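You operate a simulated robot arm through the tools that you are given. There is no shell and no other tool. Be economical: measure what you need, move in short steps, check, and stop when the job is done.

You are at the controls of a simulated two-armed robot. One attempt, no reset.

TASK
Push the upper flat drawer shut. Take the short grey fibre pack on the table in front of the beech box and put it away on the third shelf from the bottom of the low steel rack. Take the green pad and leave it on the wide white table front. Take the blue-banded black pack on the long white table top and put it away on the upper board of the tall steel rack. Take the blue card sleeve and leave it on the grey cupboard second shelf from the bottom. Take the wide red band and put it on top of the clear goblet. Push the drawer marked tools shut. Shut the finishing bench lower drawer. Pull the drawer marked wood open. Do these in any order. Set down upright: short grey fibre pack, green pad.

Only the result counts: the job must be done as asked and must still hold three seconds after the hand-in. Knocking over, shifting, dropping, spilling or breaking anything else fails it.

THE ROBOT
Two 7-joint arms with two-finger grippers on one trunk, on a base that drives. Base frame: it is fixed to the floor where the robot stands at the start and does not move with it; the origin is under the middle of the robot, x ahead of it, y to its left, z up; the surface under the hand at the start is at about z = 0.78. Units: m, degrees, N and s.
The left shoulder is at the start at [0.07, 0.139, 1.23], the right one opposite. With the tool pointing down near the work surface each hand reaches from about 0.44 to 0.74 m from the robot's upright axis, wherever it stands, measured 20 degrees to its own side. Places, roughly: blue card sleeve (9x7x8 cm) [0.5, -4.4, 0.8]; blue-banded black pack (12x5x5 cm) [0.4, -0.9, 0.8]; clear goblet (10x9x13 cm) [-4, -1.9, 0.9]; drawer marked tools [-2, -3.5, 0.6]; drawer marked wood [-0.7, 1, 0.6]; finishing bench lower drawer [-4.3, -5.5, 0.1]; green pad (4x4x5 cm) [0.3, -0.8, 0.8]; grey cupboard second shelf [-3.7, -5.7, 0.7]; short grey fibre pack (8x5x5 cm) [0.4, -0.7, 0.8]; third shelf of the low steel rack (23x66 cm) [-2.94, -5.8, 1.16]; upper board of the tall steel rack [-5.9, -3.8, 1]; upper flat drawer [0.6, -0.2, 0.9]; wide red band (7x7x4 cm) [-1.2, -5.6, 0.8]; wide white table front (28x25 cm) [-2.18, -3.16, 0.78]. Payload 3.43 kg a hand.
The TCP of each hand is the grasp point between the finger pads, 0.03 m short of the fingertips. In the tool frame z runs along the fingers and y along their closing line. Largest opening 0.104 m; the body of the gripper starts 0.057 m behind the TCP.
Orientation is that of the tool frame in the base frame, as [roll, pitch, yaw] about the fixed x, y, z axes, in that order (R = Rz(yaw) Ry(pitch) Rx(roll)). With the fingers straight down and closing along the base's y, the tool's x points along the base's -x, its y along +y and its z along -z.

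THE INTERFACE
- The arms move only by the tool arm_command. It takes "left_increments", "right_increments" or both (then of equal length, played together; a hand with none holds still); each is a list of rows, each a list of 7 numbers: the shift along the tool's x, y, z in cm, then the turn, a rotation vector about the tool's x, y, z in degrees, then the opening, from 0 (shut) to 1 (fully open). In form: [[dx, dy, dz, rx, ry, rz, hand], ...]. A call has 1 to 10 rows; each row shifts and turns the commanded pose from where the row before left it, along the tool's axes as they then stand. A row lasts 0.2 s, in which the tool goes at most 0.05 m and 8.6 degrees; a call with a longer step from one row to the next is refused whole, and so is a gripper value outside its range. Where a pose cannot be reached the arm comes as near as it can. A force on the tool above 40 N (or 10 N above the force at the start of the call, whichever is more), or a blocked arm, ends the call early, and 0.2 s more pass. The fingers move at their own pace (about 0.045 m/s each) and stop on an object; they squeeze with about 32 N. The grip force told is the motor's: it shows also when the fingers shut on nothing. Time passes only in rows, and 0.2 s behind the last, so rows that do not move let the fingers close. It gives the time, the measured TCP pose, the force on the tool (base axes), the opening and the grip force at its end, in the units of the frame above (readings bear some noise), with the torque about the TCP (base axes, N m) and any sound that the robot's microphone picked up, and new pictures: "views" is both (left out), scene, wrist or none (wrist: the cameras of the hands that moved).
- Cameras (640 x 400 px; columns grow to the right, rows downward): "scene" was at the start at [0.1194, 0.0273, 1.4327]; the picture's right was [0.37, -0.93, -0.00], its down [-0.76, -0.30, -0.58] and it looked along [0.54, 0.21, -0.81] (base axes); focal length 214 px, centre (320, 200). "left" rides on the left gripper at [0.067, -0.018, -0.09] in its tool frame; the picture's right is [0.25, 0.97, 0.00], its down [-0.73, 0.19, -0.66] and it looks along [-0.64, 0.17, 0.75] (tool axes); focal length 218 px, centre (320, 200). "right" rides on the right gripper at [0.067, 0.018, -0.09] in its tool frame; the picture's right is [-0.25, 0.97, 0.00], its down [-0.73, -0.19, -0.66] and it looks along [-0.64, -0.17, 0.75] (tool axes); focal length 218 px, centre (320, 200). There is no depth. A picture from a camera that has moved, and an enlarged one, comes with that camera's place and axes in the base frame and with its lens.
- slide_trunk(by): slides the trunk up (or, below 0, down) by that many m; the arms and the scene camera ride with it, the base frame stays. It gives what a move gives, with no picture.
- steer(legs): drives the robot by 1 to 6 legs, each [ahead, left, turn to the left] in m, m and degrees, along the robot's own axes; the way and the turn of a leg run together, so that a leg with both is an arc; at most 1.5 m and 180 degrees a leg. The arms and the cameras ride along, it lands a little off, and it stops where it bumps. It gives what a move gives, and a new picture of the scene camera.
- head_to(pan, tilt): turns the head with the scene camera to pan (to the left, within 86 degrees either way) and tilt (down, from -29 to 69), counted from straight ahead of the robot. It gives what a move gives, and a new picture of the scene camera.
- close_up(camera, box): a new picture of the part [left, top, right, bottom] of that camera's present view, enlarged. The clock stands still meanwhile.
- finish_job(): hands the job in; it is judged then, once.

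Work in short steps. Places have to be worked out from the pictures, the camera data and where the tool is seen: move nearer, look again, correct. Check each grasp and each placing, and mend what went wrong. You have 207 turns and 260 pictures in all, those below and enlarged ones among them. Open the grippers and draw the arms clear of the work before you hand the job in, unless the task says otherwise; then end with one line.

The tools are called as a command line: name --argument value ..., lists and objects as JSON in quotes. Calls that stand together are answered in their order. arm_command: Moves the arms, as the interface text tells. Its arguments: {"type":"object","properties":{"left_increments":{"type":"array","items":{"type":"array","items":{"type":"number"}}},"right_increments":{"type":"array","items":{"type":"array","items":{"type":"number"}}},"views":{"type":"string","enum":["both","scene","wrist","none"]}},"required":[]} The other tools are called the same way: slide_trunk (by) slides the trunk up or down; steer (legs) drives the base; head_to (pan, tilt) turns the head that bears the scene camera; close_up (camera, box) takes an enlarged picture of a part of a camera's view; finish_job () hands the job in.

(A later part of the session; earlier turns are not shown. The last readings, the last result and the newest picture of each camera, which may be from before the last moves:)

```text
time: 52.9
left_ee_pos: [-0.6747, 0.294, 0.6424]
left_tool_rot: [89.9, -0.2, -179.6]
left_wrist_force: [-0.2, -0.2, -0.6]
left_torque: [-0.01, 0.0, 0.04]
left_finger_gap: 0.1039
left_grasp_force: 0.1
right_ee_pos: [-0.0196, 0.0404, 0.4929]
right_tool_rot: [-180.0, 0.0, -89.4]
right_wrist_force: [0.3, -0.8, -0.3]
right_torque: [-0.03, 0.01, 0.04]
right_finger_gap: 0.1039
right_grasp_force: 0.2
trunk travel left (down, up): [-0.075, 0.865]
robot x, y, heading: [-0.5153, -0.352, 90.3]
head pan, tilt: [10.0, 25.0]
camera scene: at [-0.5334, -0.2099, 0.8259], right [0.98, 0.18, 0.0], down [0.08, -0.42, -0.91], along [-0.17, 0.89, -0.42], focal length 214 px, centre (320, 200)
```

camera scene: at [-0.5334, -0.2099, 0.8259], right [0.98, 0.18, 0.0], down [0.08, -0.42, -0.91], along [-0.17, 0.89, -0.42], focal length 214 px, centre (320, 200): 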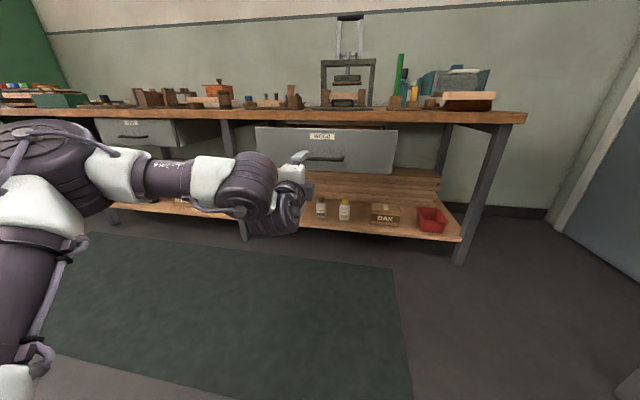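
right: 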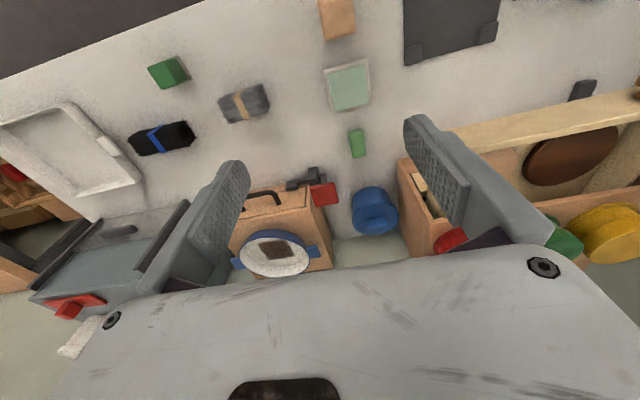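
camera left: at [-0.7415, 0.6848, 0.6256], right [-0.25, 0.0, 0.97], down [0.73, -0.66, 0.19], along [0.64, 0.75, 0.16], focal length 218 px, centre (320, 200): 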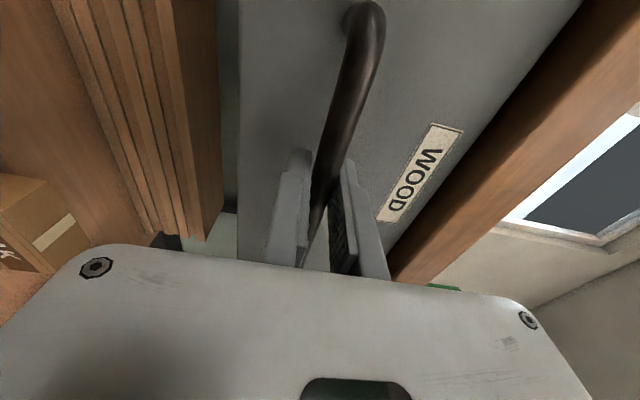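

Wood drawer is open ~28 cm. Now raise the trunk and turn to the long white table.

slide_trunk --by 0.4

slide_trunk --by 0.25

steer --legs '[[0, 0, -90], [0.22, -0.1, 0]]'

close_up --camera "right" --box '[0, 0, 640, 400]'

```text
time: 56.7
left_ee_pos: [-0.6738, 0.2933, 1.0426]
left_tool_rot: [90.1, -0.4, -179.6]
left_wrist_force: [-0.6, -0.1, -0.1]
left_torque: [0.0, 0.0, -0.03]
left_finger_gap: 0.104
left_grasp_force: 0.1
right_ee_pos: [-0.0187, 0.0402, 0.8937]
right_tool_rot: [-180.0, 0.0, -89.5]
right_wrist_force: [-0.2, 0.3, 0.6]
right_torque: [0.03, 0.01, 0.02]
right_finger_gap: 0.1038
right_grasp_force: 0.0
trunk travel left (down, up): [-0.475, 0.465]
robot x, y, heading: [-0.5216, -0.3521, 90.6]
head pan, tilt: [10.0, 25.0]
```

```text
time: 59.3
left_ee_pos: [-0.6741, 0.2949, 1.2927]
left_tool_rot: [90.0, -0.3, -179.6]
left_wrist_force: [0.3, 0.2, -0.6]
left_torque: [-0.01, -0.05, -0.02]
left_finger_gap: 0.1041
left_grasp_force: 0.1
right_ee_pos: [-0.0188, 0.0407, 1.1426]
right_tool_rot: [179.9, 0.1, -89.5]
right_wrist_force: [-0.4, 0.9, -0.5]
right_torque: [-0.01, 0.01, 0.0]
right_finger_gap: 0.1041
right_grasp_force: 0.1
trunk travel left (down, up): [-0.725, 0.215]
robot x, y, heading: [-0.5209, -0.3475, 90.5]
head pan, tilt: [10.0, 25.0]
```

```text
time: 65.0
left_ee_pos: [0.3491, -0.3286, 1.2928]
left_tool_rot: [89.9, -0.3, 87.9]
left_wrist_force: [-0.4, 1.2, -0.3]
left_torque: [0.0, -0.04, -0.02]
left_finger_gap: 0.1039
left_grasp_force: 0.0
right_ee_pos: [0.0661, -0.9735, 1.1447]
right_tool_rot: [-180.0, 0.2, 178.0]
right_wrist_force: [0.1, -0.6, 0.4]
right_torque: [0.0, 0.01, 0.01]
right_finger_gap: 0.104
right_grasp_force: 0.1
trunk travel left (down, up): [-0.725, 0.215]
robot x, y, heading: [-0.3051, -0.4578, -2.1]
head pan, tilt: [10.0, 25.0]
camera scene: at [-0.1611, -0.4461, 1.4761], right [0.14, -0.99, 0.0], down [-0.42, -0.06, -0.91], along [0.9, 0.13, -0.42], focal length 214 px, centre (320, 200)
```

scene: 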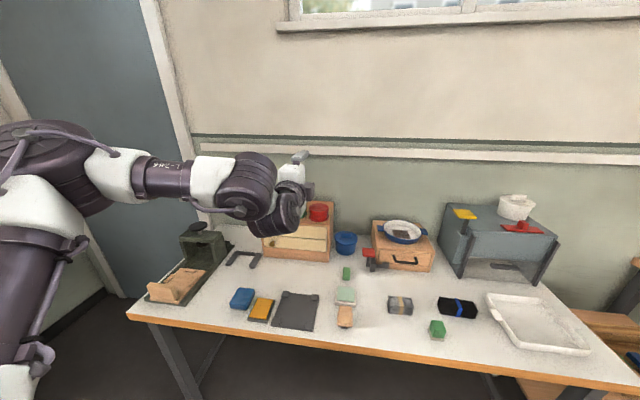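

```text
1.00 times, centred on (320, 200) of right (not enlarged: the box is as wide or as high as the picture)
camera zoom: at [-0.0012, -0.953, 1.2352], right [0.29, 0.96, 0.0], down [0.72, -0.22, 0.66], along [0.63, -0.19, -0.75], focal length 218 px, centre (320, 200)
```

zoom: 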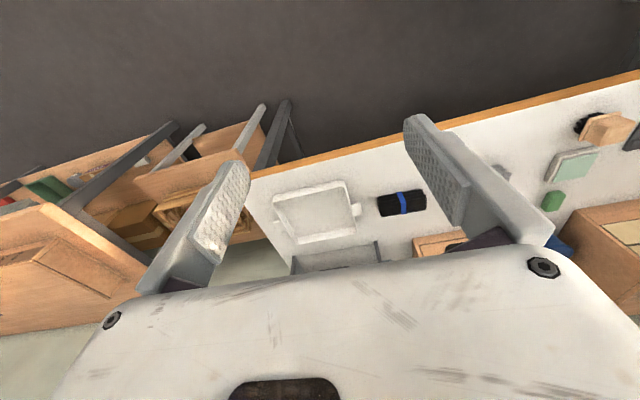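

I zoom on the three objects from here for position and orientation.

head_to --pan -20 --tilt 35

close_up --camera "scene" --box '[230, 140, 390, 240]'

```text
time: 66.0
left_ee_pos: [0.3495, -0.3291, 1.294]
left_tool_rot: [90.0, -0.3, 87.9]
left_wrist_force: [0.1, 0.5, 0.3]
left_torque: [-0.01, -0.01, 0.01]
left_finger_gap: 0.1041
left_grasp_force: 0.1
right_ee_pos: [0.0687, -0.9731, 1.1443]
right_tool_rot: [180.0, -0.1, 178.2]
right_wrist_force: [0.4, 0.1, -0.5]
right_torque: [0.0, 0.01, -0.01]
right_finger_gap: 0.1043
right_grasp_force: 0.1
trunk travel left (down, up): [-0.725, 0.215]
robot x, y, heading: [-0.299, -0.4584, -2.0]
head pan, tilt: [-20.0, 35.0]
camera scene: at [-0.1693, -0.4925, 1.4602], right [-0.37, -0.93, 0.0], down [-0.53, 0.21, -0.82], along [0.76, -0.31, -0.57], focal length 214 px, centre (320, 200)
```

scene: 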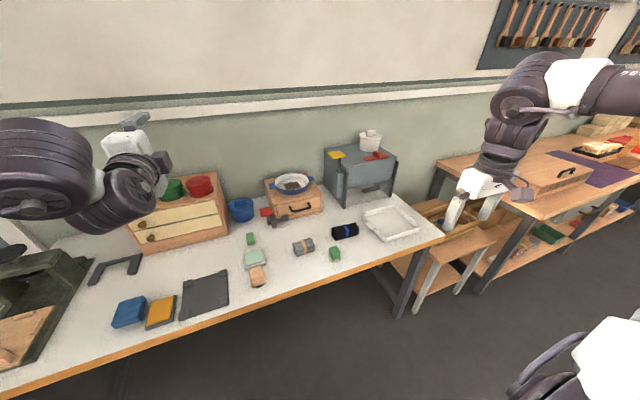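

```text
4.00 times, centred on (310, 190) of scene
camera zoom: at [-0.1693, -0.4925, 1.4602], right [-0.37, -0.93, 0.0], down [-0.53, 0.21, -0.82], along [0.76, -0.31, -0.57], focal length 858 px, centre (360, 240)
```

zoom: 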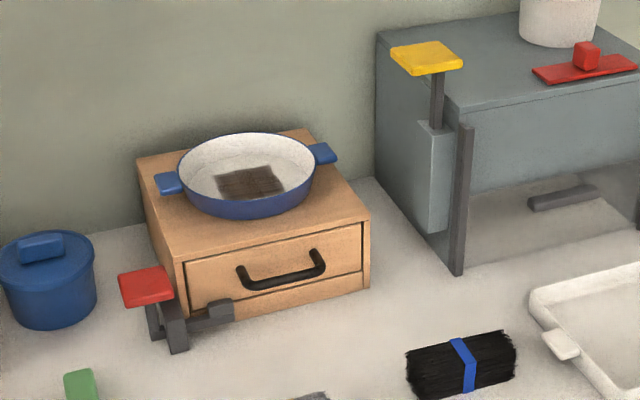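

close_up --camera "scene" --box '[280, 212, 376, 272]'

```text
6.67 times, centred on (328, 242) of scene
camera zoom: at [-0.1693, -0.4925, 1.4602], right [-0.37, -0.93, 0.0], down [-0.53, 0.21, -0.82], along [0.76, -0.31, -0.57], focal length 1430 px, centre (267, -80)
```

zoom: 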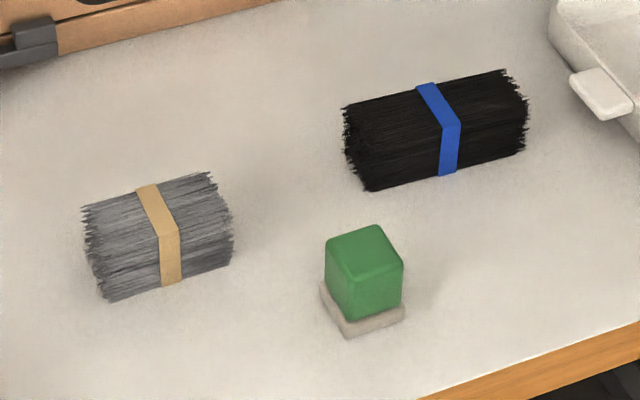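

Grey pack is axis-aligned, centre ≈[0.426,-0.661]; green pad ≈[0.344,-0.766]; black pack ≈[0.445,-0.865]. I set the base and tilt the right hand 45° forward.

steer --legs '[[0.14, 0.02, 2]]'

arm_command --right_increments '[[0, 4.9, 0, 0, -7.5, 0, 1], [0, 4.9, 0, 0, -7.5, 0, 1], [0, 4.9, 0, 0, -7.5, 0, 1], [0, 4.9, 0, 0, -7.5, 0, 1], [0, 4.9, 0, 0, -7.5, 0, 1], [0, 4.5, 0, 0, -7.5, 0, 1]]' --views "scene"

```text
time: 67.3
left_ee_pos: [0.4824, -0.2906, 1.2948]
left_tool_rot: [90.0, -0.2, 89.9]
left_wrist_force: [-0.4, 0.0, 0.1]
left_torque: [0.03, 0.0, -0.01]
left_finger_gap: 0.1042
left_grasp_force: 0.1
right_ee_pos: [0.2212, -0.9437, 1.1454]
right_tool_rot: [179.9, 0.1, -179.9]
right_wrist_force: [-0.5, 0.4, -0.3]
right_torque: [0.0, 0.0, 0.0]
right_finger_gap: 0.1042
right_grasp_force: 0.0
trunk travel left (down, up): [-0.725, 0.215]
robot x, y, heading: [-0.166, -0.4401, 0.1]
head pan, tilt: [-20.0, 35.0]
camera scene: at [-0.032, -0.4709, 1.4604], right [-0.34, -0.94, 0.0], down [-0.54, 0.2, -0.82], along [0.77, -0.28, -0.57], focal length 214 px, centre (320, 200)
```

scene: 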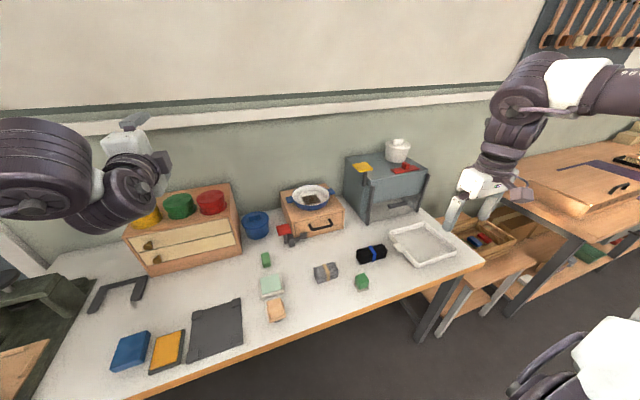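

```text
time: 68.7
left_ee_pos: [0.4847, -0.2951, 1.2924]
left_tool_rot: [90.2, -0.4, 89.8]
left_wrist_force: [0.7, -0.5, -0.3]
left_torque: [0.0, 0.02, 0.07]
left_finger_gap: 0.1039
left_grasp_force: 0.0
right_ee_pos: [0.3023, -0.7059, 1.1607]
right_tool_rot: [179.4, 45.1, -179.9]
right_wrist_force: [0.4, -0.4, 0.8]
right_torque: [-0.02, 0.02, 0.06]
right_finger_gap: 0.1038
right_grasp_force: 0.0
right hand out of reach, approached as far as the arm can: row 4, 5, 6
trunk travel left (down, up): [-0.725, 0.215]
robot x, y, heading: [-0.1572, -0.4431, 0.0]
head pan, tilt: [-20.0, 35.0]
camera scene: at [-0.027, -0.4746, 1.4597], right [-0.34, -0.94, 0.0], down [-0.54, 0.2, -0.82], along [0.77, -0.28, -0.58], focal length 214 px, centre (320, 200)
```

scene: 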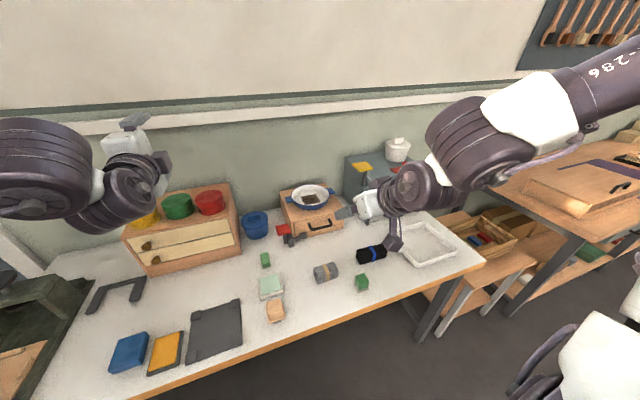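

Right hand is tilted 45°. I move to a pre-grasp point about 15 cm short of the grey pack along the tool axis.

arm_command --right_increments '[[3.2, 0.9, 3.56, 0, 0, 0, 1], [3.2, 0.9, 3.56, 0, 0, 0, 1], [3.2, 0.9, 3.56, 0, 0, 0, 1], [3.2, 0.9, 3.56, 0, 0, 0, 1], [3.2, 0.9, 3.56, 0, 0, 0, 1]]' --views "both"

```text
time: 69.9
left_ee_pos: [0.484, -0.2916, 1.2936]
left_tool_rot: [90.0, -0.4, 90.0]
left_wrist_force: [-0.2, -0.1, 0.1]
left_torque: [0.02, 0.0, 0.01]
left_finger_gap: 0.1042
left_grasp_force: 0.1
right_ee_pos: [0.32, -0.6807, 0.931]
right_tool_rot: [179.6, 45.0, 179.9]
right_wrist_force: [0.1, 0.1, -0.1]
right_torque: [0.0, 0.04, 0.0]
right_finger_gap: 0.1041
right_grasp_force: 0.1
right hand out of reach, approached as far as the arm can: row 1, 2, 5
trunk travel left (down, up): [-0.725, 0.215]
robot x, y, heading: [-0.1649, -0.4404, 0.0]
head pan, tilt: [-20.0, 35.0]
camera scene: at [-0.0286, -0.4721, 1.46], right [-0.34, -0.94, 0.0], down [-0.54, 0.2, -0.82], along [0.77, -0.28, -0.57], focal length 214 px, centre (320, 200)
camera right: at [0.2073, -0.6623, 0.9489], right [0.18, 0.97, 0.18], down [0.05, -0.19, 0.98], along [0.98, -0.16, -0.09], focal length 218 px, centre (320, 200)
```

scene: 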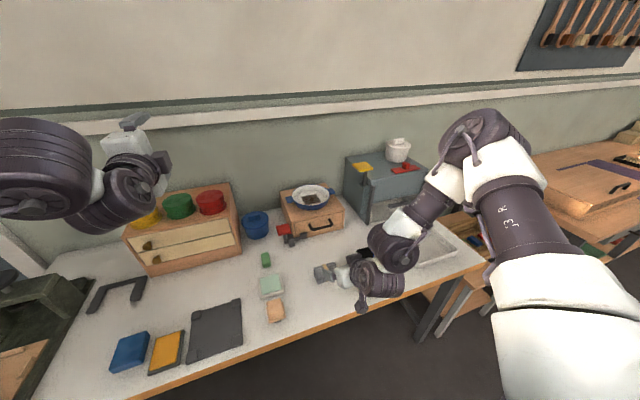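
right: 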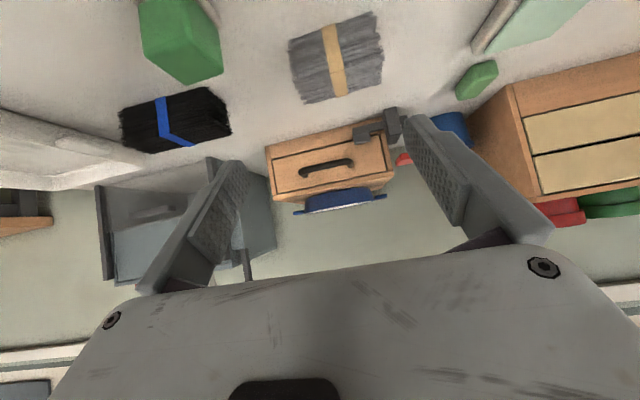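

Pack centre at y≈-0.657; hand is 2.3 cm off, so I shift the base left, then slide in along the tool axis and close.

steer --legs '[[0.0, 0.024, 0]]'

arm_command --right_increments '[[0.4, 0, 3.8, 0, 0, 0, 1], [0.3, 0, 3.8, 0, 0, 0, 1], [0.3, 0, 3.8, 0, 0, 0, 1]]' --views "both"

```text
time: 70.7
left_ee_pos: [0.4822, -0.2731, 1.2939]
left_tool_rot: [90.1, -0.5, 89.8]
left_wrist_force: [0.2, 0.1, 0.4]
left_torque: [-0.02, 0.01, 0.08]
left_finger_gap: 0.1044
left_grasp_force: 0.0
right_ee_pos: [0.3173, -0.6591, 0.9316]
right_tool_rot: [179.4, 44.9, 179.6]
right_wrist_force: [-0.1, -1.5, 0.6]
right_torque: [0.01, -0.04, 0.02]
right_finger_gap: 0.1039
right_grasp_force: 0.0
trunk travel left (down, up): [-0.725, 0.215]
robot x, y, heading: [-0.1643, -0.413, -0.1]
head pan, tilt: [-20.0, 35.0]
camera scene: at [-0.0299, -0.4528, 1.46], right [-0.34, -0.94, 0.0], down [-0.54, 0.2, -0.82], along [0.77, -0.28, -0.57], focal length 214 px, centre (320, 200)
```

scene: 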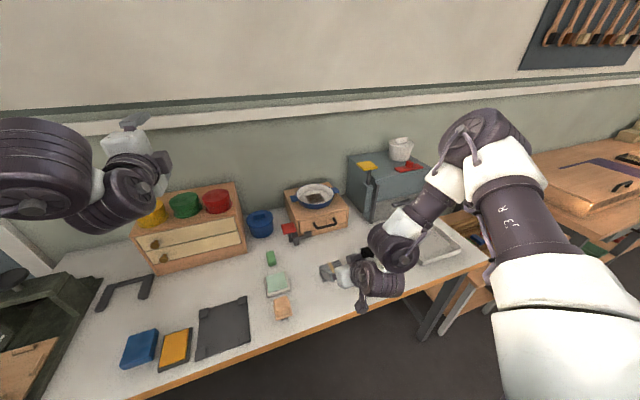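

```text
time: 71.5
left_ee_pos: [0.4835, -0.2667, 1.2925]
left_tool_rot: [90.0, -0.2, 89.8]
left_wrist_force: [0.5, 0.1, -0.1]
left_torque: [0.0, 0.03, -0.01]
left_finger_gap: 0.1038
left_grasp_force: 0.1
right_ee_pos: [0.3845, -0.6909, 0.9134]
right_tool_rot: [179.8, 44.9, 180.0]
right_wrist_force: [-0.3, 0.6, -0.2]
right_torque: [0.0, -0.02, -0.02]
right_finger_gap: 0.1041
right_grasp_force: 0.1
right hand out of reach, approached as far as the arm can: row 1, 2, 3
trunk travel left (down, up): [-0.725, 0.215]
robot x, y, heading: [-0.1633, -0.4169, 0.1]
head pan, tilt: [-20.0, 35.0]
camera scene: at [-0.0291, -0.4457, 1.4601], right [-0.34, -0.94, 0.0], down [-0.54, 0.2, -0.82], along [0.77, -0.28, -0.57], focal length 214 px, centre (320, 200)
camera right: at [0.2721, -0.6741, 0.9295], right [0.18, 0.97, 0.18], down [0.05, -0.19, 0.98], along [0.98, -0.16, -0.09], focal length 218 px, centre (320, 200)
```

scene: 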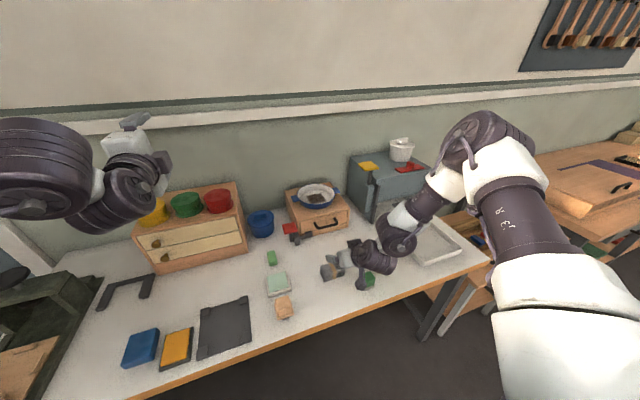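
right: 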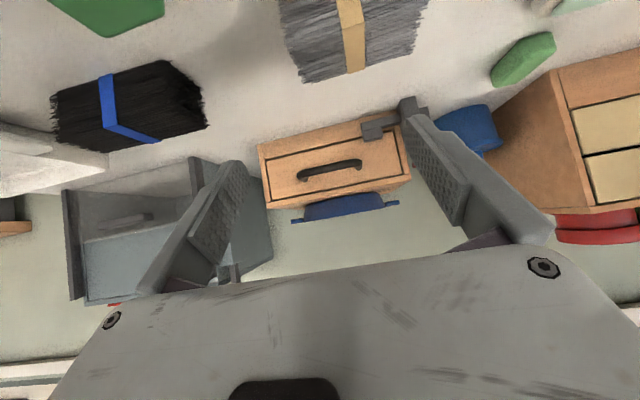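

The arm runs out of room downwards in this pose, so I'll align with the base and lower with the trunk instead.

steer --legs '[[0.036, 0.034, 0]]'

slide_trunk --by -0.04

close_up --camera "right" --box '[0, 0, 640, 400]'

```text
time: 72.4
left_ee_pos: [0.5153, -0.2405, 1.2965]
left_tool_rot: [89.7, -0.5, 89.6]
left_wrist_force: [-1.5, 0.3, 0.3]
left_torque: [0.0, 0.04, 0.06]
left_finger_gap: 0.1038
left_grasp_force: 0.1
right_ee_pos: [0.4172, -0.6625, 0.9131]
right_tool_rot: [179.6, 45.0, 179.5]
right_wrist_force: [-0.3, 0.6, 0.5]
right_torque: [0.01, 0.0, -0.01]
right_finger_gap: 0.1037
right_grasp_force: 0.1
trunk travel left (down, up): [-0.725, 0.215]
robot x, y, heading: [-0.1261, -0.3807, 0.0]
head pan, tilt: [-20.0, 35.0]
camera scene: at [0.0025, -0.4183, 1.4606], right [-0.34, -0.94, 0.0], down [-0.54, 0.2, -0.82], along [0.77, -0.28, -0.57], focal length 214 px, centre (320, 200)
```

scene: 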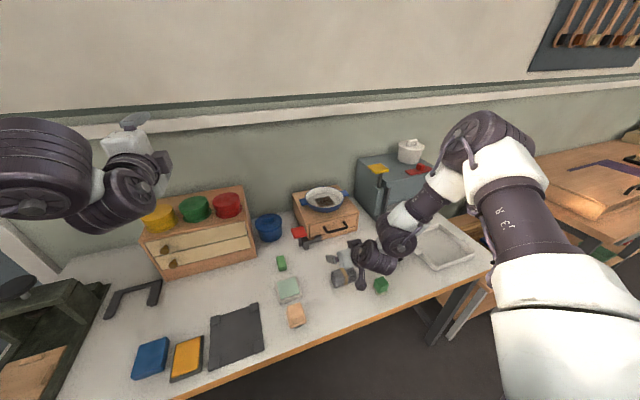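

```text
time: 73.3
left_ee_pos: [0.52, -0.2354, 1.2532]
left_tool_rot: [90.0, -0.2, 89.6]
left_wrist_force: [0.8, -1.3, 0.0]
left_torque: [-0.01, 0.0, -0.02]
left_finger_gap: 0.1041
left_grasp_force: 0.0
right_ee_pos: [0.4207, -0.6591, 0.8714]
right_tool_rot: [179.8, 44.9, 179.8]
right_wrist_force: [0.2, -0.8, 0.6]
right_torque: [-0.03, 0.03, 0.02]
right_finger_gap: 0.1039
right_grasp_force: 0.1
trunk travel left (down, up): [-0.685, 0.255]
robot x, y, heading: [-0.129, -0.3846, 0.3]
head pan, tilt: [-20.0, 35.0]
```

```text
1.00 times, centred on (320, 200) of right (not enlarged: the box is as wide or as high as the picture)
camera zoom: at [0.3082, -0.6416, 0.8893], right [0.18, 0.97, 0.18], down [0.05, -0.19, 0.98], along [0.98, -0.17, -0.09], focal length 218 px, centre (320, 200)
```

zoom: 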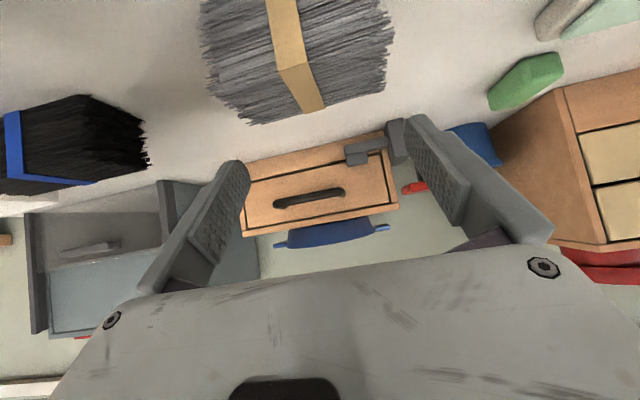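

Aligned (y within 3 mm). I lower 5.5 cm and close the fingers.

slide_trunk --by -0.055

arm_command --right_increments '[[0, 0, 0, 0, 0, 0, 0.3], [0, 0, 0, 0, 0, 0, 0], [0, 0, 0, 0, 0, 0, 0], [0, 0, 0, 0, 0, 0, 0], [0, 0, 0, 0, 0, 0, 0]]' --views "wrist"

```text
time: 74.2
left_ee_pos: [0.5198, -0.2361, 1.1996]
left_tool_rot: [89.9, -0.4, 89.6]
left_wrist_force: [-0.7, -0.7, 1.0]
left_torque: [-0.02, -0.01, 0.04]
left_finger_gap: 0.1042
left_grasp_force: 0.0
right_ee_pos: [0.4203, -0.6599, 0.8171]
right_tool_rot: [179.8, 45.0, 179.8]
right_wrist_force: [0.7, -1.0, 0.1]
right_torque: [0.03, -0.04, -0.01]
right_finger_gap: 0.1038
right_grasp_force: 0.1
trunk travel left (down, up): [-0.63, 0.31]
robot x, y, heading: [-0.1265, -0.3865, 0.0]
head pan, tilt: [-20.0, 35.0]
```

```text
time: 75.4
left_ee_pos: [0.5199, -0.236, 1.199]
left_tool_rot: [89.9, -0.4, 89.7]
left_wrist_force: [0.3, 0.3, 0.1]
left_torque: [0.04, -0.02, 0.04]
left_finger_gap: 0.1041
left_grasp_force: 0.0
right_ee_pos: [0.4203, -0.6595, 0.817]
right_tool_rot: [179.7, 44.9, 179.9]
right_wrist_force: [0.1, -0.5, -0.6]
right_torque: [-0.02, -0.01, -0.03]
right_finger_gap: 0.0798
right_grasp_force: 31.6
trunk travel left (down, up): [-0.63, 0.31]
robot x, y, heading: [-0.127, -0.385, -0.3]
head pan, tilt: [-20.0, 35.0]
camera right: at [0.3078, -0.6424, 0.8343], right [0.18, 0.97, 0.18], down [0.05, -0.19, 0.98], along [0.98, -0.17, -0.09], focal length 218 px, centre (320, 200)
```

right: 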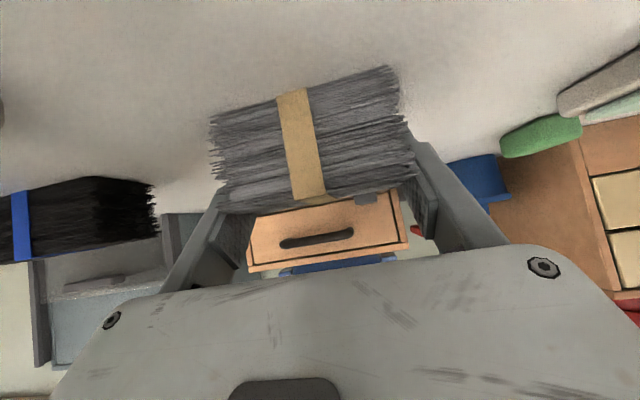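

Grasp is solid. I lift with the trunk, and roll the left hand back toward tool-down.

slide_trunk --by 0.2

arm_command --left_increments '[[0, 0, 0, 0, 0, -8.5, 1], [0, 0, 0, 0, 0, -8.5, 1], [0, 0, 0, 0, 0, -8.5, 1], [0, 0, 0, 0, 0, -8.5, 1], [0, 0, 0, 0, 0, -8.5, 1], [0, 0, 0, 0, 0, -8.5, 1], [0, 0, 0, 0, 0, -8.5, 1], [0, 0, 0, 0, 0, -8.5, 1], [0, 0, 0, 0, 0, -8.5, 1], [0, 0, 0, 0, 0, -8.5, 1]]' --views "none"

steer --legs '[[-0.1, 0, 0], [0.04, -0.565, 0]]'

```text
time: 77.6
left_ee_pos: [0.5199, -0.2364, 1.3986]
left_tool_rot: [89.9, -0.3, 89.6]
left_wrist_force: [-0.2, -1.0, 0.7]
left_torque: [0.0, 0.03, -0.03]
left_finger_gap: 0.104
left_grasp_force: 0.0
right_ee_pos: [0.42, -0.6593, 1.0168]
right_tool_rot: [179.7, 44.9, 179.8]
right_wrist_force: [-0.5, 0.0, -0.1]
right_torque: [-0.02, 0.01, 0.03]
right_finger_gap: 0.0001
right_grasp_force: 32.0
trunk travel left (down, up): [-0.83, 0.11]
robot x, y, heading: [-0.1299, -0.3872, -0.2]
head pan, tilt: [-20.0, 35.0]
```

```text
time: 79.8
left_ee_pos: [0.5214, -0.2351, 1.3987]
left_tool_rot: [89.0, 84.8, 88.8]
left_wrist_force: [0.2, 0.0, 0.0]
left_torque: [-0.02, 0.02, 0.01]
left_finger_gap: 0.1041
left_grasp_force: 0.0
right_ee_pos: [0.4198, -0.6594, 1.0169]
right_tool_rot: [179.7, 44.9, 179.8]
right_wrist_force: [0.5, 0.4, -0.3]
right_torque: [-0.03, 0.02, -0.01]
right_finger_gap: 0.0003
right_grasp_force: 31.5
trunk travel left (down, up): [-0.83, 0.11]
robot x, y, heading: [-0.1289, -0.384, -0.3]
head pan, tilt: [-20.0, 35.0]
```

```text
time: 83.8
left_ee_pos: [0.4603, -0.7938, 1.3982]
left_tool_rot: [89.2, 84.8, 89.0]
left_wrist_force: [0.2, 0.7, -0.2]
left_torque: [0.02, 0.01, 0.0]
left_finger_gap: 0.104
left_grasp_force: 0.0
right_ee_pos: [0.3597, -1.2198, 1.017]
right_tool_rot: [179.7, 45.0, -179.9]
right_wrist_force: [0.5, -0.2, -0.2]
right_torque: [-0.02, 0.02, 0.0]
right_finger_gap: 0.0
right_grasp_force: 32.4
trunk travel left (down, up): [-0.83, 0.11]
robot x, y, heading: [-0.1876, -0.9452, 0.3]
head pan, tilt: [-20.0, 35.0]
camera scene: at [-0.0525, -0.9741, 1.5651], right [-0.34, -0.94, 0.0], down [-0.54, 0.19, -0.82], along [0.77, -0.28, -0.57], focal length 214 px, centre (320, 200)
```

scene: 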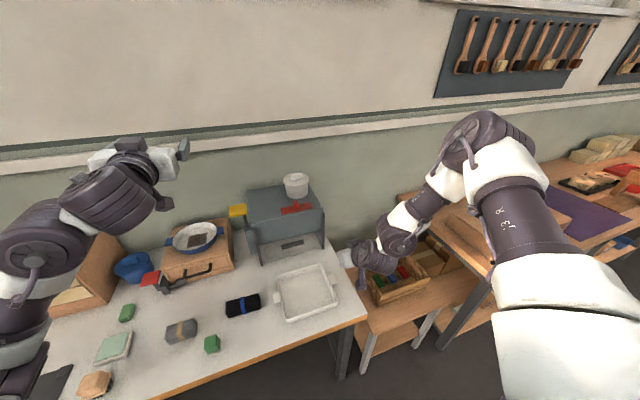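

The right fingers slipped off (gap 0) — the pack stayed on the table. I zoom in to see its state.

close_up --camera "scene" --box '[130, 270, 290, 370]'

close_up --camera "right" --box '[0, 0, 640, 400]'

```text
4.00 times, centred on (210, 320) of scene
camera zoom: at [-0.0525, -0.9741, 1.5651], right [-0.34, -0.94, 0.0], down [-0.54, 0.19, -0.82], along [0.77, -0.28, -0.57], focal length 858 px, centre (760, -280)
```

zoom: 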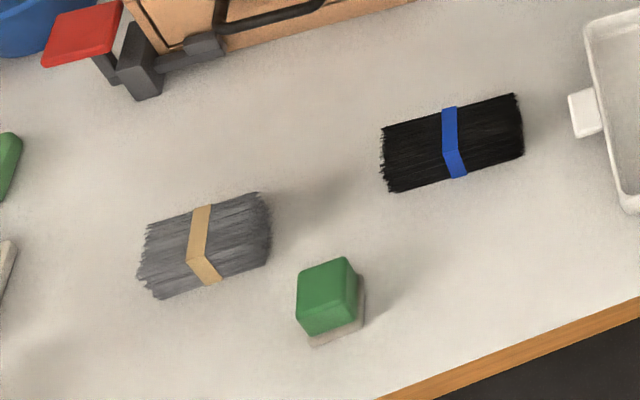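

```text
1.00 times, centred on (320, 200) of right (not enlarged: the box is as wide or as high as the picture)
camera zoom: at [0.2489, -1.202, 1.0346], right [0.18, 0.97, 0.18], down [0.05, -0.19, 0.98], along [0.98, -0.16, -0.09], focal length 218 px, centre (320, 200)
```

zoom: 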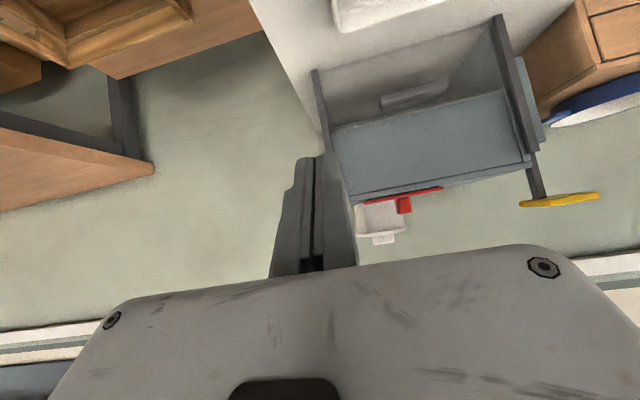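

The pack barely moved; end-grip is too slippery, so I'll grip it across its 5 cm width instead and turn it first. Meanwhile I bring both hands to tool-down, left one being near the green pad.

arm_command --left_increments '[[0, 0.3, 0, 0, 0, -5, 1], [0, 0.3, 0, 0, 8.5, 0, 1], [0, 0.3, 0, 0, 8.5, 0, 1], [0, 0.3, 0, 0, 8.5, 0, 1], [0, 0.3, 0, 0, 8.5, 0, 1], [0, 0.3, 0, 0, 8.5, 0, 1], [0, 0.3, 0, 0, 8.5, 0, 1], [0, 0.3, 0, 0, 8.5, 0, 1], [0, 0.3, 0, 0, 8.5, 0, 1], [0, 0.1, 0, 0, 8.5, 0, 1]]' --right_increments '[[0, 0, -1, 0, 7.5, 0, 1], [0, 0, -1, 0, 7.5, 0, 1], [0, 0, -1, 0, 7.5, 0, 1], [0, 0, -1, 0, 7.5, 0, 1], [0, 0, -1, 0, 7.5, 0, 1], [0, 0, -1, 0, 7.5, 0, 1], [0, 0, 0, 0, 0, 8, 1], [0, 0, 0, 0, 0, 8, 1], [0, 0, 0, 0, 0, 8, 1], [0, 0, 0, 0, 0, 8, 1]]' --views "none"

arm_command --left_increments '[[0, 0, 0, 0, 8.5, 0, 1], [0, 0, 0, 0, 5, 0, 1], [2, 0, 4, 0, 0, 0, 1], [2, 0, 4, 0, 0, 0, 1], [2, 0, 4, 0, 0, 0, 1], [2, 0, 4, 0, 0, 0, 1], [2, 0, 4, 0, 0, 0, 1]]' --right_increments '[[0, 0, 0, 0, 0, 8, 1], [0, 0, 0, 0, 0, 8, 1], [0, 0, 0, 0, 0, 8, 1], [0, 0, 0, 0, 0, 8, 1], [0, 0, 0, 0, 0, 8, 1], [0, 0, 0, 0, 0, 8, 1], [0, 0, 0, 0, 0, 8, 1]]' --views "both"

```text
time: 86.0
left_ee_pos: [0.4614, -0.7823, 1.3997]
left_tool_rot: [179.4, 56.2, 179.3]
left_wrist_force: [0.5, 0.0, 0.3]
left_torque: [0.01, 0.0, 0.04]
left_finger_gap: 0.1041
left_grasp_force: 0.1
left hand out of reach, approached as far as the arm can: row 6, 7, 8, 9, 10
right_ee_pos: [0.3515, -1.2488, 1.0836]
right_tool_rot: [179.7, -0.4, 148.2]
right_wrist_force: [-0.2, 0.2, 0.3]
right_torque: [0.03, 0.0, -0.03]
right_finger_gap: 0.104
right_grasp_force: 0.0
right hand out of reach, approached as far as the arm can: row 10
trunk travel left (down, up): [-0.83, 0.11]
robot x, y, heading: [-0.1873, -0.9491, 0.3]
head pan, tilt: [-20.0, 35.0]
```

```text
time: 87.6
left_ee_pos: [0.5695, -0.7822, 1.1821]
left_tool_rot: [179.5, 53.3, 179.4]
left_wrist_force: [0.2, -0.1, -0.3]
left_torque: [0.02, 0.01, 0.04]
left_finger_gap: 0.1039
left_grasp_force: 0.1
left hand out of reach, approached as far as the arm can: row 1, 2
right_ee_pos: [0.3899, -1.4441, 1.1842]
right_tool_rot: [179.8, -0.4, 92.5]
right_wrist_force: [0.7, 0.0, 0.3]
right_torque: [-0.03, 0.01, 0.03]
right_finger_gap: 0.1041
right_grasp_force: 0.1
right hand out of reach, approached as far as the arm can: row 1, 2, 3, 4, 5, 6, 7
trunk travel left (down, up): [-0.83, 0.11]
robot x, y, heading: [-0.1886, -0.9482, -0.1]
head pan, tilt: [-20.0, 35.0]
camera scene: at [-0.0513, -0.9761, 1.565], right [-0.34, -0.94, 0.0], down [-0.54, 0.2, -0.82], along [0.77, -0.28, -0.57], focal length 214 px, centre (320, 200)
camera right: at [0.4029, -1.3771, 1.275], right [0.98, -0.21, 0.0], down [-0.16, -0.74, 0.65], along [-0.14, -0.64, -0.76], focal length 218 px, centre (320, 200)
camera left: at [0.4579, -0.801, 1.1826], right [-0.15, 0.97, -0.2], down [-0.09, 0.19, 0.98], along [0.98, 0.16, 0.06], focal length 218 px, centre (320, 200)
```

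scene: 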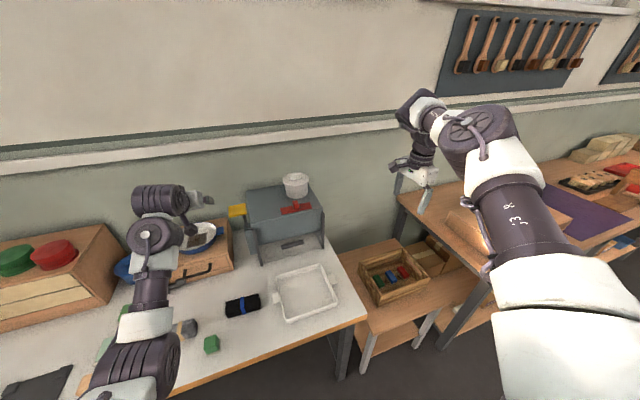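
right: 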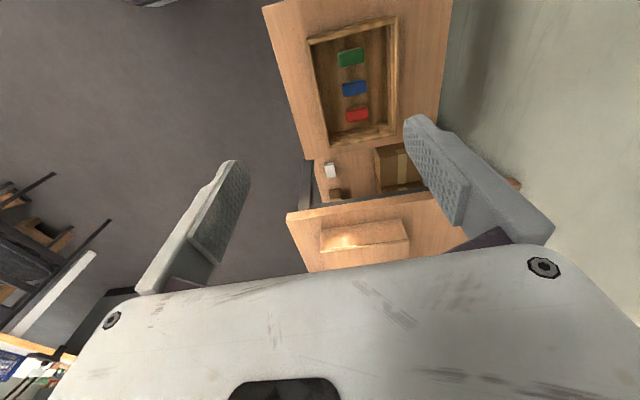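
left: 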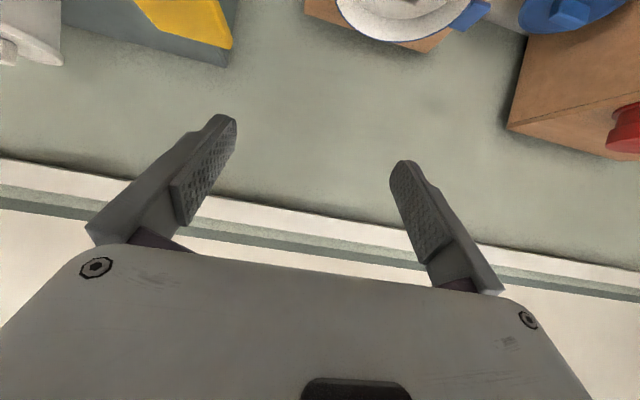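

The right hand reached yaw 90 but only far out; the left still tilts 53°. I first bring the left lower and fully tool-down to take the green pad.

arm_command --left_increments '[[4.4, 0, 0.8, 0, 0, 0, 1], [4.4, 0, 0.8, 0, 0, 0, 1], [4.4, 0, 0.8, 0, 0, 0, 1], [4.4, 0, 0.8, 0, 8.5, 0, 1], [0, 0, 0, 0, 8.5, 0, 1], [0, 0, 0, 0, 8.5, 0, 1], [0, 0, 0, 0, 8.5, 0, 1], [0, 0, 0, 0, 8.5, 0, 1], [0, 0, 0, 0, 8.5, 0, 1], [0, 0, 0, 0, 2.3, 0, 1]]' --views "wrist"

```text
time: 89.8
left_ee_pos: [0.4877, -0.7809, 1.0221]
left_tool_rot: [179.6, -0.2, 179.8]
left_wrist_force: [-0.4, 0.2, -1.1]
left_torque: [0.02, 0.0, -0.02]
left_finger_gap: 0.1043
left_grasp_force: 0.0
right_ee_pos: [0.3882, -1.4442, 1.1838]
right_tool_rot: [179.8, -0.4, 92.6]
right_wrist_force: [0.2, -0.7, 0.2]
right_torque: [0.01, -0.03, 0.0]
right_finger_gap: 0.104
right_grasp_force: 0.1
trunk travel left (down, up): [-0.83, 0.11]
robot x, y, heading: [-0.1873, -0.9455, 0.0]
head pan, tilt: [-20.0, 35.0]
camera left: at [0.4206, -0.799, 1.1129], right [-0.25, 0.97, 0.01], down [0.73, 0.18, 0.66], along [0.63, 0.17, -0.75], focal length 218 px, centre (320, 200)
```

left: 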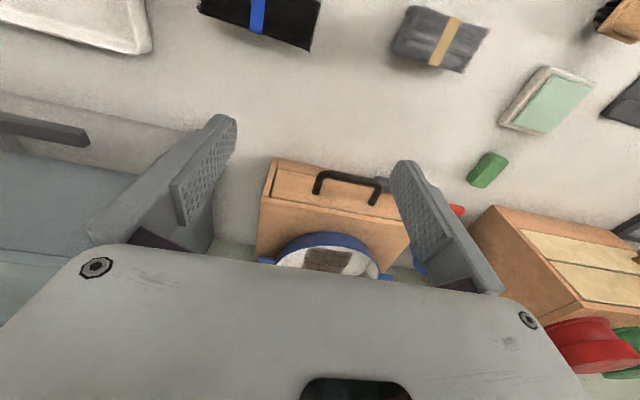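

Left hand is now tool-down. Move it back 14 cm over the green pad and down part-way, then check.

arm_command --left_increments '[[4.8, 0.5, 0, 0, 0, 0, 0.8], [4.8, 0.5, 0, 0, 0, 0, 0.8], [4.8, 0.5, 0, 0, 0, 0, 0.8], [0, 0, 4, 0, 0, 0, 0.8], [0, 0, 4, 0, 0, 0, 0.8]]' --views "wrist"

```text
time: 91.0
left_ee_pos: [0.4512, -0.7771, 0.9435]
left_tool_rot: [179.7, -0.1, 179.9]
left_wrist_force: [-0.3, -1.2, -0.2]
left_torque: [0.01, 0.01, 0.0]
left_finger_gap: 0.0835
left_grasp_force: 0.1
left hand out of reach, approached as far as the arm can: row 1, 2, 3
right_ee_pos: [0.3893, -1.4439, 1.1833]
right_tool_rot: [179.9, -0.4, 92.6]
right_wrist_force: [-0.2, -0.5, -0.3]
right_torque: [0.01, 0.01, -0.01]
right_finger_gap: 0.1039
right_grasp_force: 0.0
trunk travel left (down, up): [-0.83, 0.11]
robot x, y, heading: [-0.1828, -0.9485, 0.3]
head pan, tilt: [-20.0, 35.0]
camera left: at [0.3843, -0.7956, 1.0328], right [-0.25, 0.97, 0.0], down [0.73, 0.19, 0.66], along [0.64, 0.17, -0.75], focal length 218 px, centre (320, 200)
```

left: 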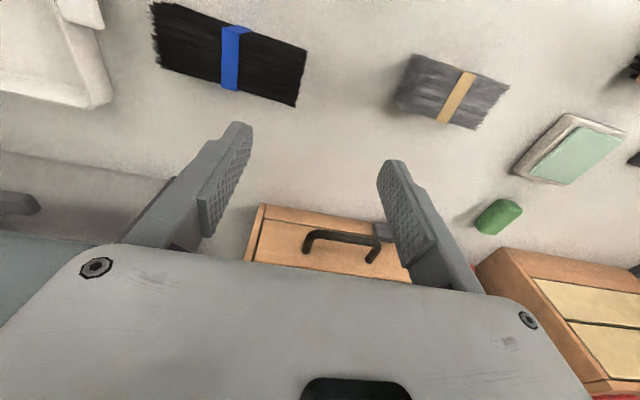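

The arm is at its inner limit; I drive the base back 10.7 cm and 1 cm left to line up.

steer --legs '[[-0.107, 0.011, 0]]'

close_up --camera "left" --box '[0, 0, 640, 400]'

```text
time: 92.2
left_ee_pos: [0.3452, -0.7663, 0.9428]
left_tool_rot: [179.7, -0.1, 179.7]
left_wrist_force: [-0.1, -0.2, 0.2]
left_torque: [0.0, 0.0, 0.03]
left_finger_gap: 0.0833
left_grasp_force: 0.1
right_ee_pos: [0.2834, -1.4348, 1.1821]
right_tool_rot: [-180.0, -0.3, 92.6]
right_wrist_force: [-0.2, -0.3, -0.4]
right_torque: [-0.02, -0.03, 0.03]
right_finger_gap: 0.1041
right_grasp_force: 0.0
trunk travel left (down, up): [-0.83, 0.11]
robot x, y, heading: [-0.2938, -0.9352, 0.1]
head pan, tilt: [-20.0, 35.0]
camera scene: at [-0.1575, -0.9652, 1.5647], right [-0.34, -0.94, 0.0], down [-0.54, 0.2, -0.82], along [0.77, -0.28, -0.58], focal length 214 px, centre (320, 200)
```

scene: 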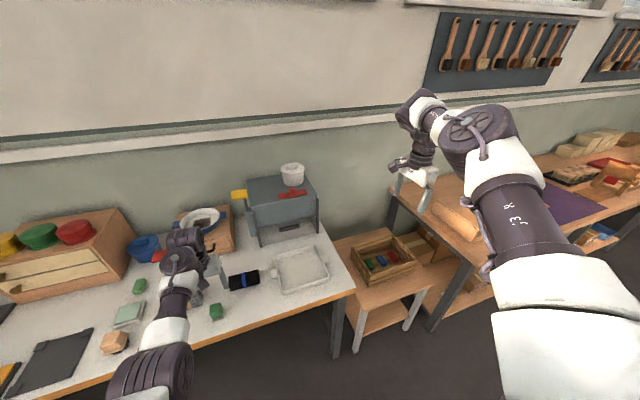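

```text
1.00 times, centred on (320, 200) of left (not enlarged: the box is as wide or as high as the picture)
camera zoom: at [0.2775, -0.7853, 1.0323], right [-0.25, 0.97, 0.01], down [0.73, 0.19, 0.66], along [0.63, 0.17, -0.75], focal length 218 px, centre (320, 200)
```

zoom: 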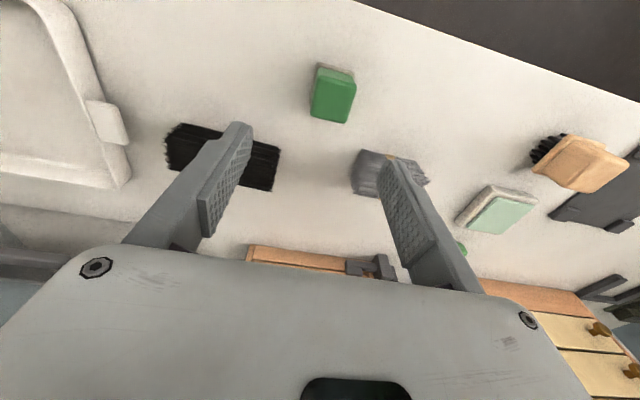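

Pad is under the hand within a few mm. Lower to z≈0.818 and close.

arm_command --left_increments '[[0.2, 0.1, 4.2, 0, 0, 0, 0.8], [0.2, 0.1, 4.2, 0, 0, 0, 0.8], [0.2, 0.1, 4.1, 0, 0, 0, 0.8], [0, 0, 0, 0, 0, 0, 0], [0, 0, 0, 0, 0, 0, 0], [0, 0, 0, 0, 0, 0, 0], [0, 0, 0, 0, 0, 0, 0], [0, 0, 0, 0, 0, 0, 0]]' --views "wrist"

```text
time: 94.0
left_ee_pos: [0.34, -0.7629, 0.8184]
left_tool_rot: [179.8, 0.0, 179.8]
left_wrist_force: [0.0, -0.4, -0.1]
left_torque: [0.01, -0.03, 0.02]
left_finger_gap: 0.0387
left_grasp_force: 32.1
right_ee_pos: [0.281, -1.4332, 1.1845]
right_tool_rot: [179.9, -0.4, 92.6]
right_wrist_force: [-0.8, 0.0, -0.6]
right_torque: [0.0, -0.02, -0.01]
right_finger_gap: 0.1041
right_grasp_force: 0.0
trunk travel left (down, up): [-0.83, 0.11]
robot x, y, heading: [-0.2954, -0.9359, 0.1]
head pan, tilt: [-20.0, 35.0]
camera left: at [0.271, -0.7818, 0.9074], right [-0.25, 0.97, 0.0], down [0.73, 0.19, 0.66], along [0.64, 0.17, -0.75], focal length 218 px, centre (320, 200)
```

left: 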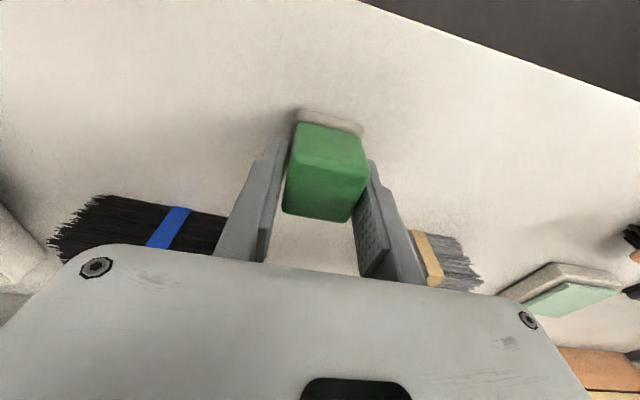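

Gripped at 39 mm. Lift gently by 4 cm and check it holds.

arm_command --left_increments '[[0, 0, -0.6, 0, 0, 0, 0], [0, 0, -1, 0, 0, 0, 0], [0, 0, -1.2, 0, 0, 0, 0], [0, 0, -1.2, 0, 0, 0, 0]]' --views "wrist"

```text
time: 95.0
left_ee_pos: [0.3367, -0.7627, 0.8586]
left_tool_rot: [179.6, -0.1, 179.8]
left_wrist_force: [0.4, 0.6, -0.5]
left_torque: [0.03, -0.01, -0.01]
left_finger_gap: 0.0391
left_grasp_force: 32.2
right_ee_pos: [0.2814, -1.4341, 1.1842]
right_tool_rot: [179.9, -0.5, 92.6]
right_wrist_force: [0.5, 0.2, -0.9]
right_torque: [0.01, 0.01, 0.02]
right_finger_gap: 0.1041
right_grasp_force: 0.1
trunk travel left (down, up): [-0.83, 0.11]
robot x, y, heading: [-0.2963, -0.9378, 0.3]
head pan, tilt: [-20.0, 35.0]
camera left: at [0.2693, -0.7818, 0.9488], right [-0.25, 0.97, 0.01], down [0.73, 0.19, 0.66], along [0.64, 0.17, -0.75], focal length 218 px, centre (320, 200)
```

left: 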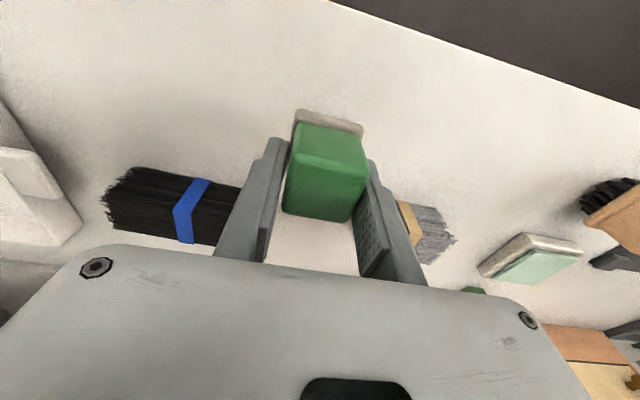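

Held well. Raise the left hand, then shift the base so the right hand (yaw 90) is over the grey pack.

arm_command --left_increments '[[0, 0, -4, 0, 0, 0, 0], [0, 0, -4, 0, 0, 0, 0], [0, 0, -4, 0, 0, 0, 0], [0, 0, -4, 0, 0, 0, 0], [0, 0, -3, 0, 0, 0, 0]]' --views "none"

steer --legs '[[0, 0.775, 0], [0.142, 0, 0]]'

arm_command --right_increments '[[0, 0, 4, 0, 0, 2.5, 1], [0, 0, 4, 0, 0, 0, 1], [0, 0, 4, 0, 0, 0, 1], [0, 0, 4, 0, 0, 0, 1], [0, 0, 4, 0, 0, 0, 1]]' --views "wrist"

```text
time: 96.2
left_ee_pos: [0.338, -0.7643, 1.017]
left_tool_rot: [179.7, 0.0, 179.8]
left_wrist_force: [-1.0, -0.5, 0.1]
left_torque: [0.01, 0.02, -0.06]
left_finger_gap: 0.0388
left_grasp_force: 32.8
left hand out of reach, approached as far as the arm can: row 5
right_ee_pos: [0.2802, -1.4326, 1.1836]
right_tool_rot: [179.9, -0.4, 92.6]
right_wrist_force: [0.4, 0.3, -0.2]
right_torque: [0.0, 0.04, 0.01]
right_finger_gap: 0.1044
right_grasp_force: 0.0
trunk travel left (down, up): [-0.83, 0.11]
robot x, y, heading: [-0.2969, -0.9349, 0.3]
head pan, tilt: [-20.0, 35.0]
```

```text
time: 101.3
left_ee_pos: [0.4813, 0.0023, 1.0179]
left_tool_rot: [179.7, 0.1, 179.3]
left_wrist_force: [-0.6, 1.0, -0.7]
left_torque: [-0.01, -0.01, -0.02]
left_finger_gap: 0.0389
left_grasp_force: 31.5
right_ee_pos: [0.4175, -0.6673, 1.1855]
right_tool_rot: [179.7, -0.4, 92.2]
right_wrist_force: [-1.1, -0.6, -0.2]
right_torque: [0.0, 0.0, -0.01]
right_finger_gap: 0.1044
right_grasp_force: 0.0
trunk travel left (down, up): [-0.83, 0.11]
robot x, y, heading: [-0.1515, -0.1608, -0.2]
head pan, tilt: [-20.0, 35.0]
camera scene: at [-0.0203, -0.1939, 1.5654], right [-0.35, -0.94, 0.0], down [-0.54, 0.2, -0.82], along [0.77, -0.28, -0.57], focal length 214 px, centre (320, 200)
```

scene: 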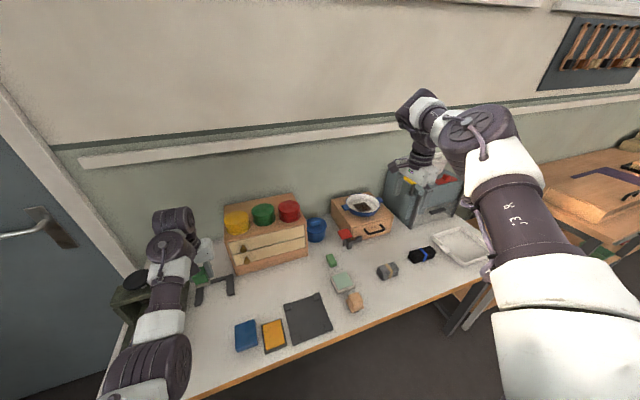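

```text
time: 102.5
left_ee_pos: [0.4817, 0.0028, 1.0168]
left_tool_rot: [179.7, 0.1, 179.3]
left_wrist_force: [-0.3, 0.4, -0.3]
left_torque: [0.02, 0.01, -0.03]
left_finger_gap: 0.0387
left_grasp_force: 31.9
right_ee_pos: [0.4014, -0.6941, 1.1724]
right_tool_rot: [180.0, -0.5, 89.8]
right_wrist_force: [0.4, -0.5, -0.6]
right_torque: [0.02, -0.02, 0.0]
right_finger_gap: 0.1039
right_grasp_force: 0.1
right hand out of reach, approached as far as the arm can: row 1, 2, 3, 4, 5
trunk travel left (down, up): [-0.83, 0.11]
robot x, y, heading: [-0.1529, -0.1631, -0.1]
head pan, tilt: [-20.0, 35.0]
camera right: at [0.4169, -0.6286, 1.2631], right [0.97, -0.26, 0.0], down [-0.19, -0.73, 0.65], along [-0.17, -0.63, -0.76], focal length 218 px, centre (320, 200)
```

right: 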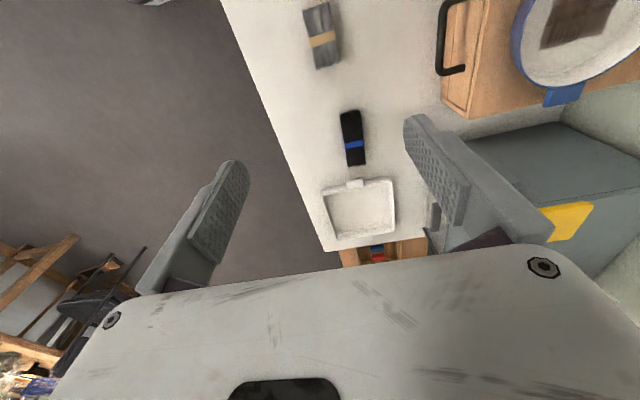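

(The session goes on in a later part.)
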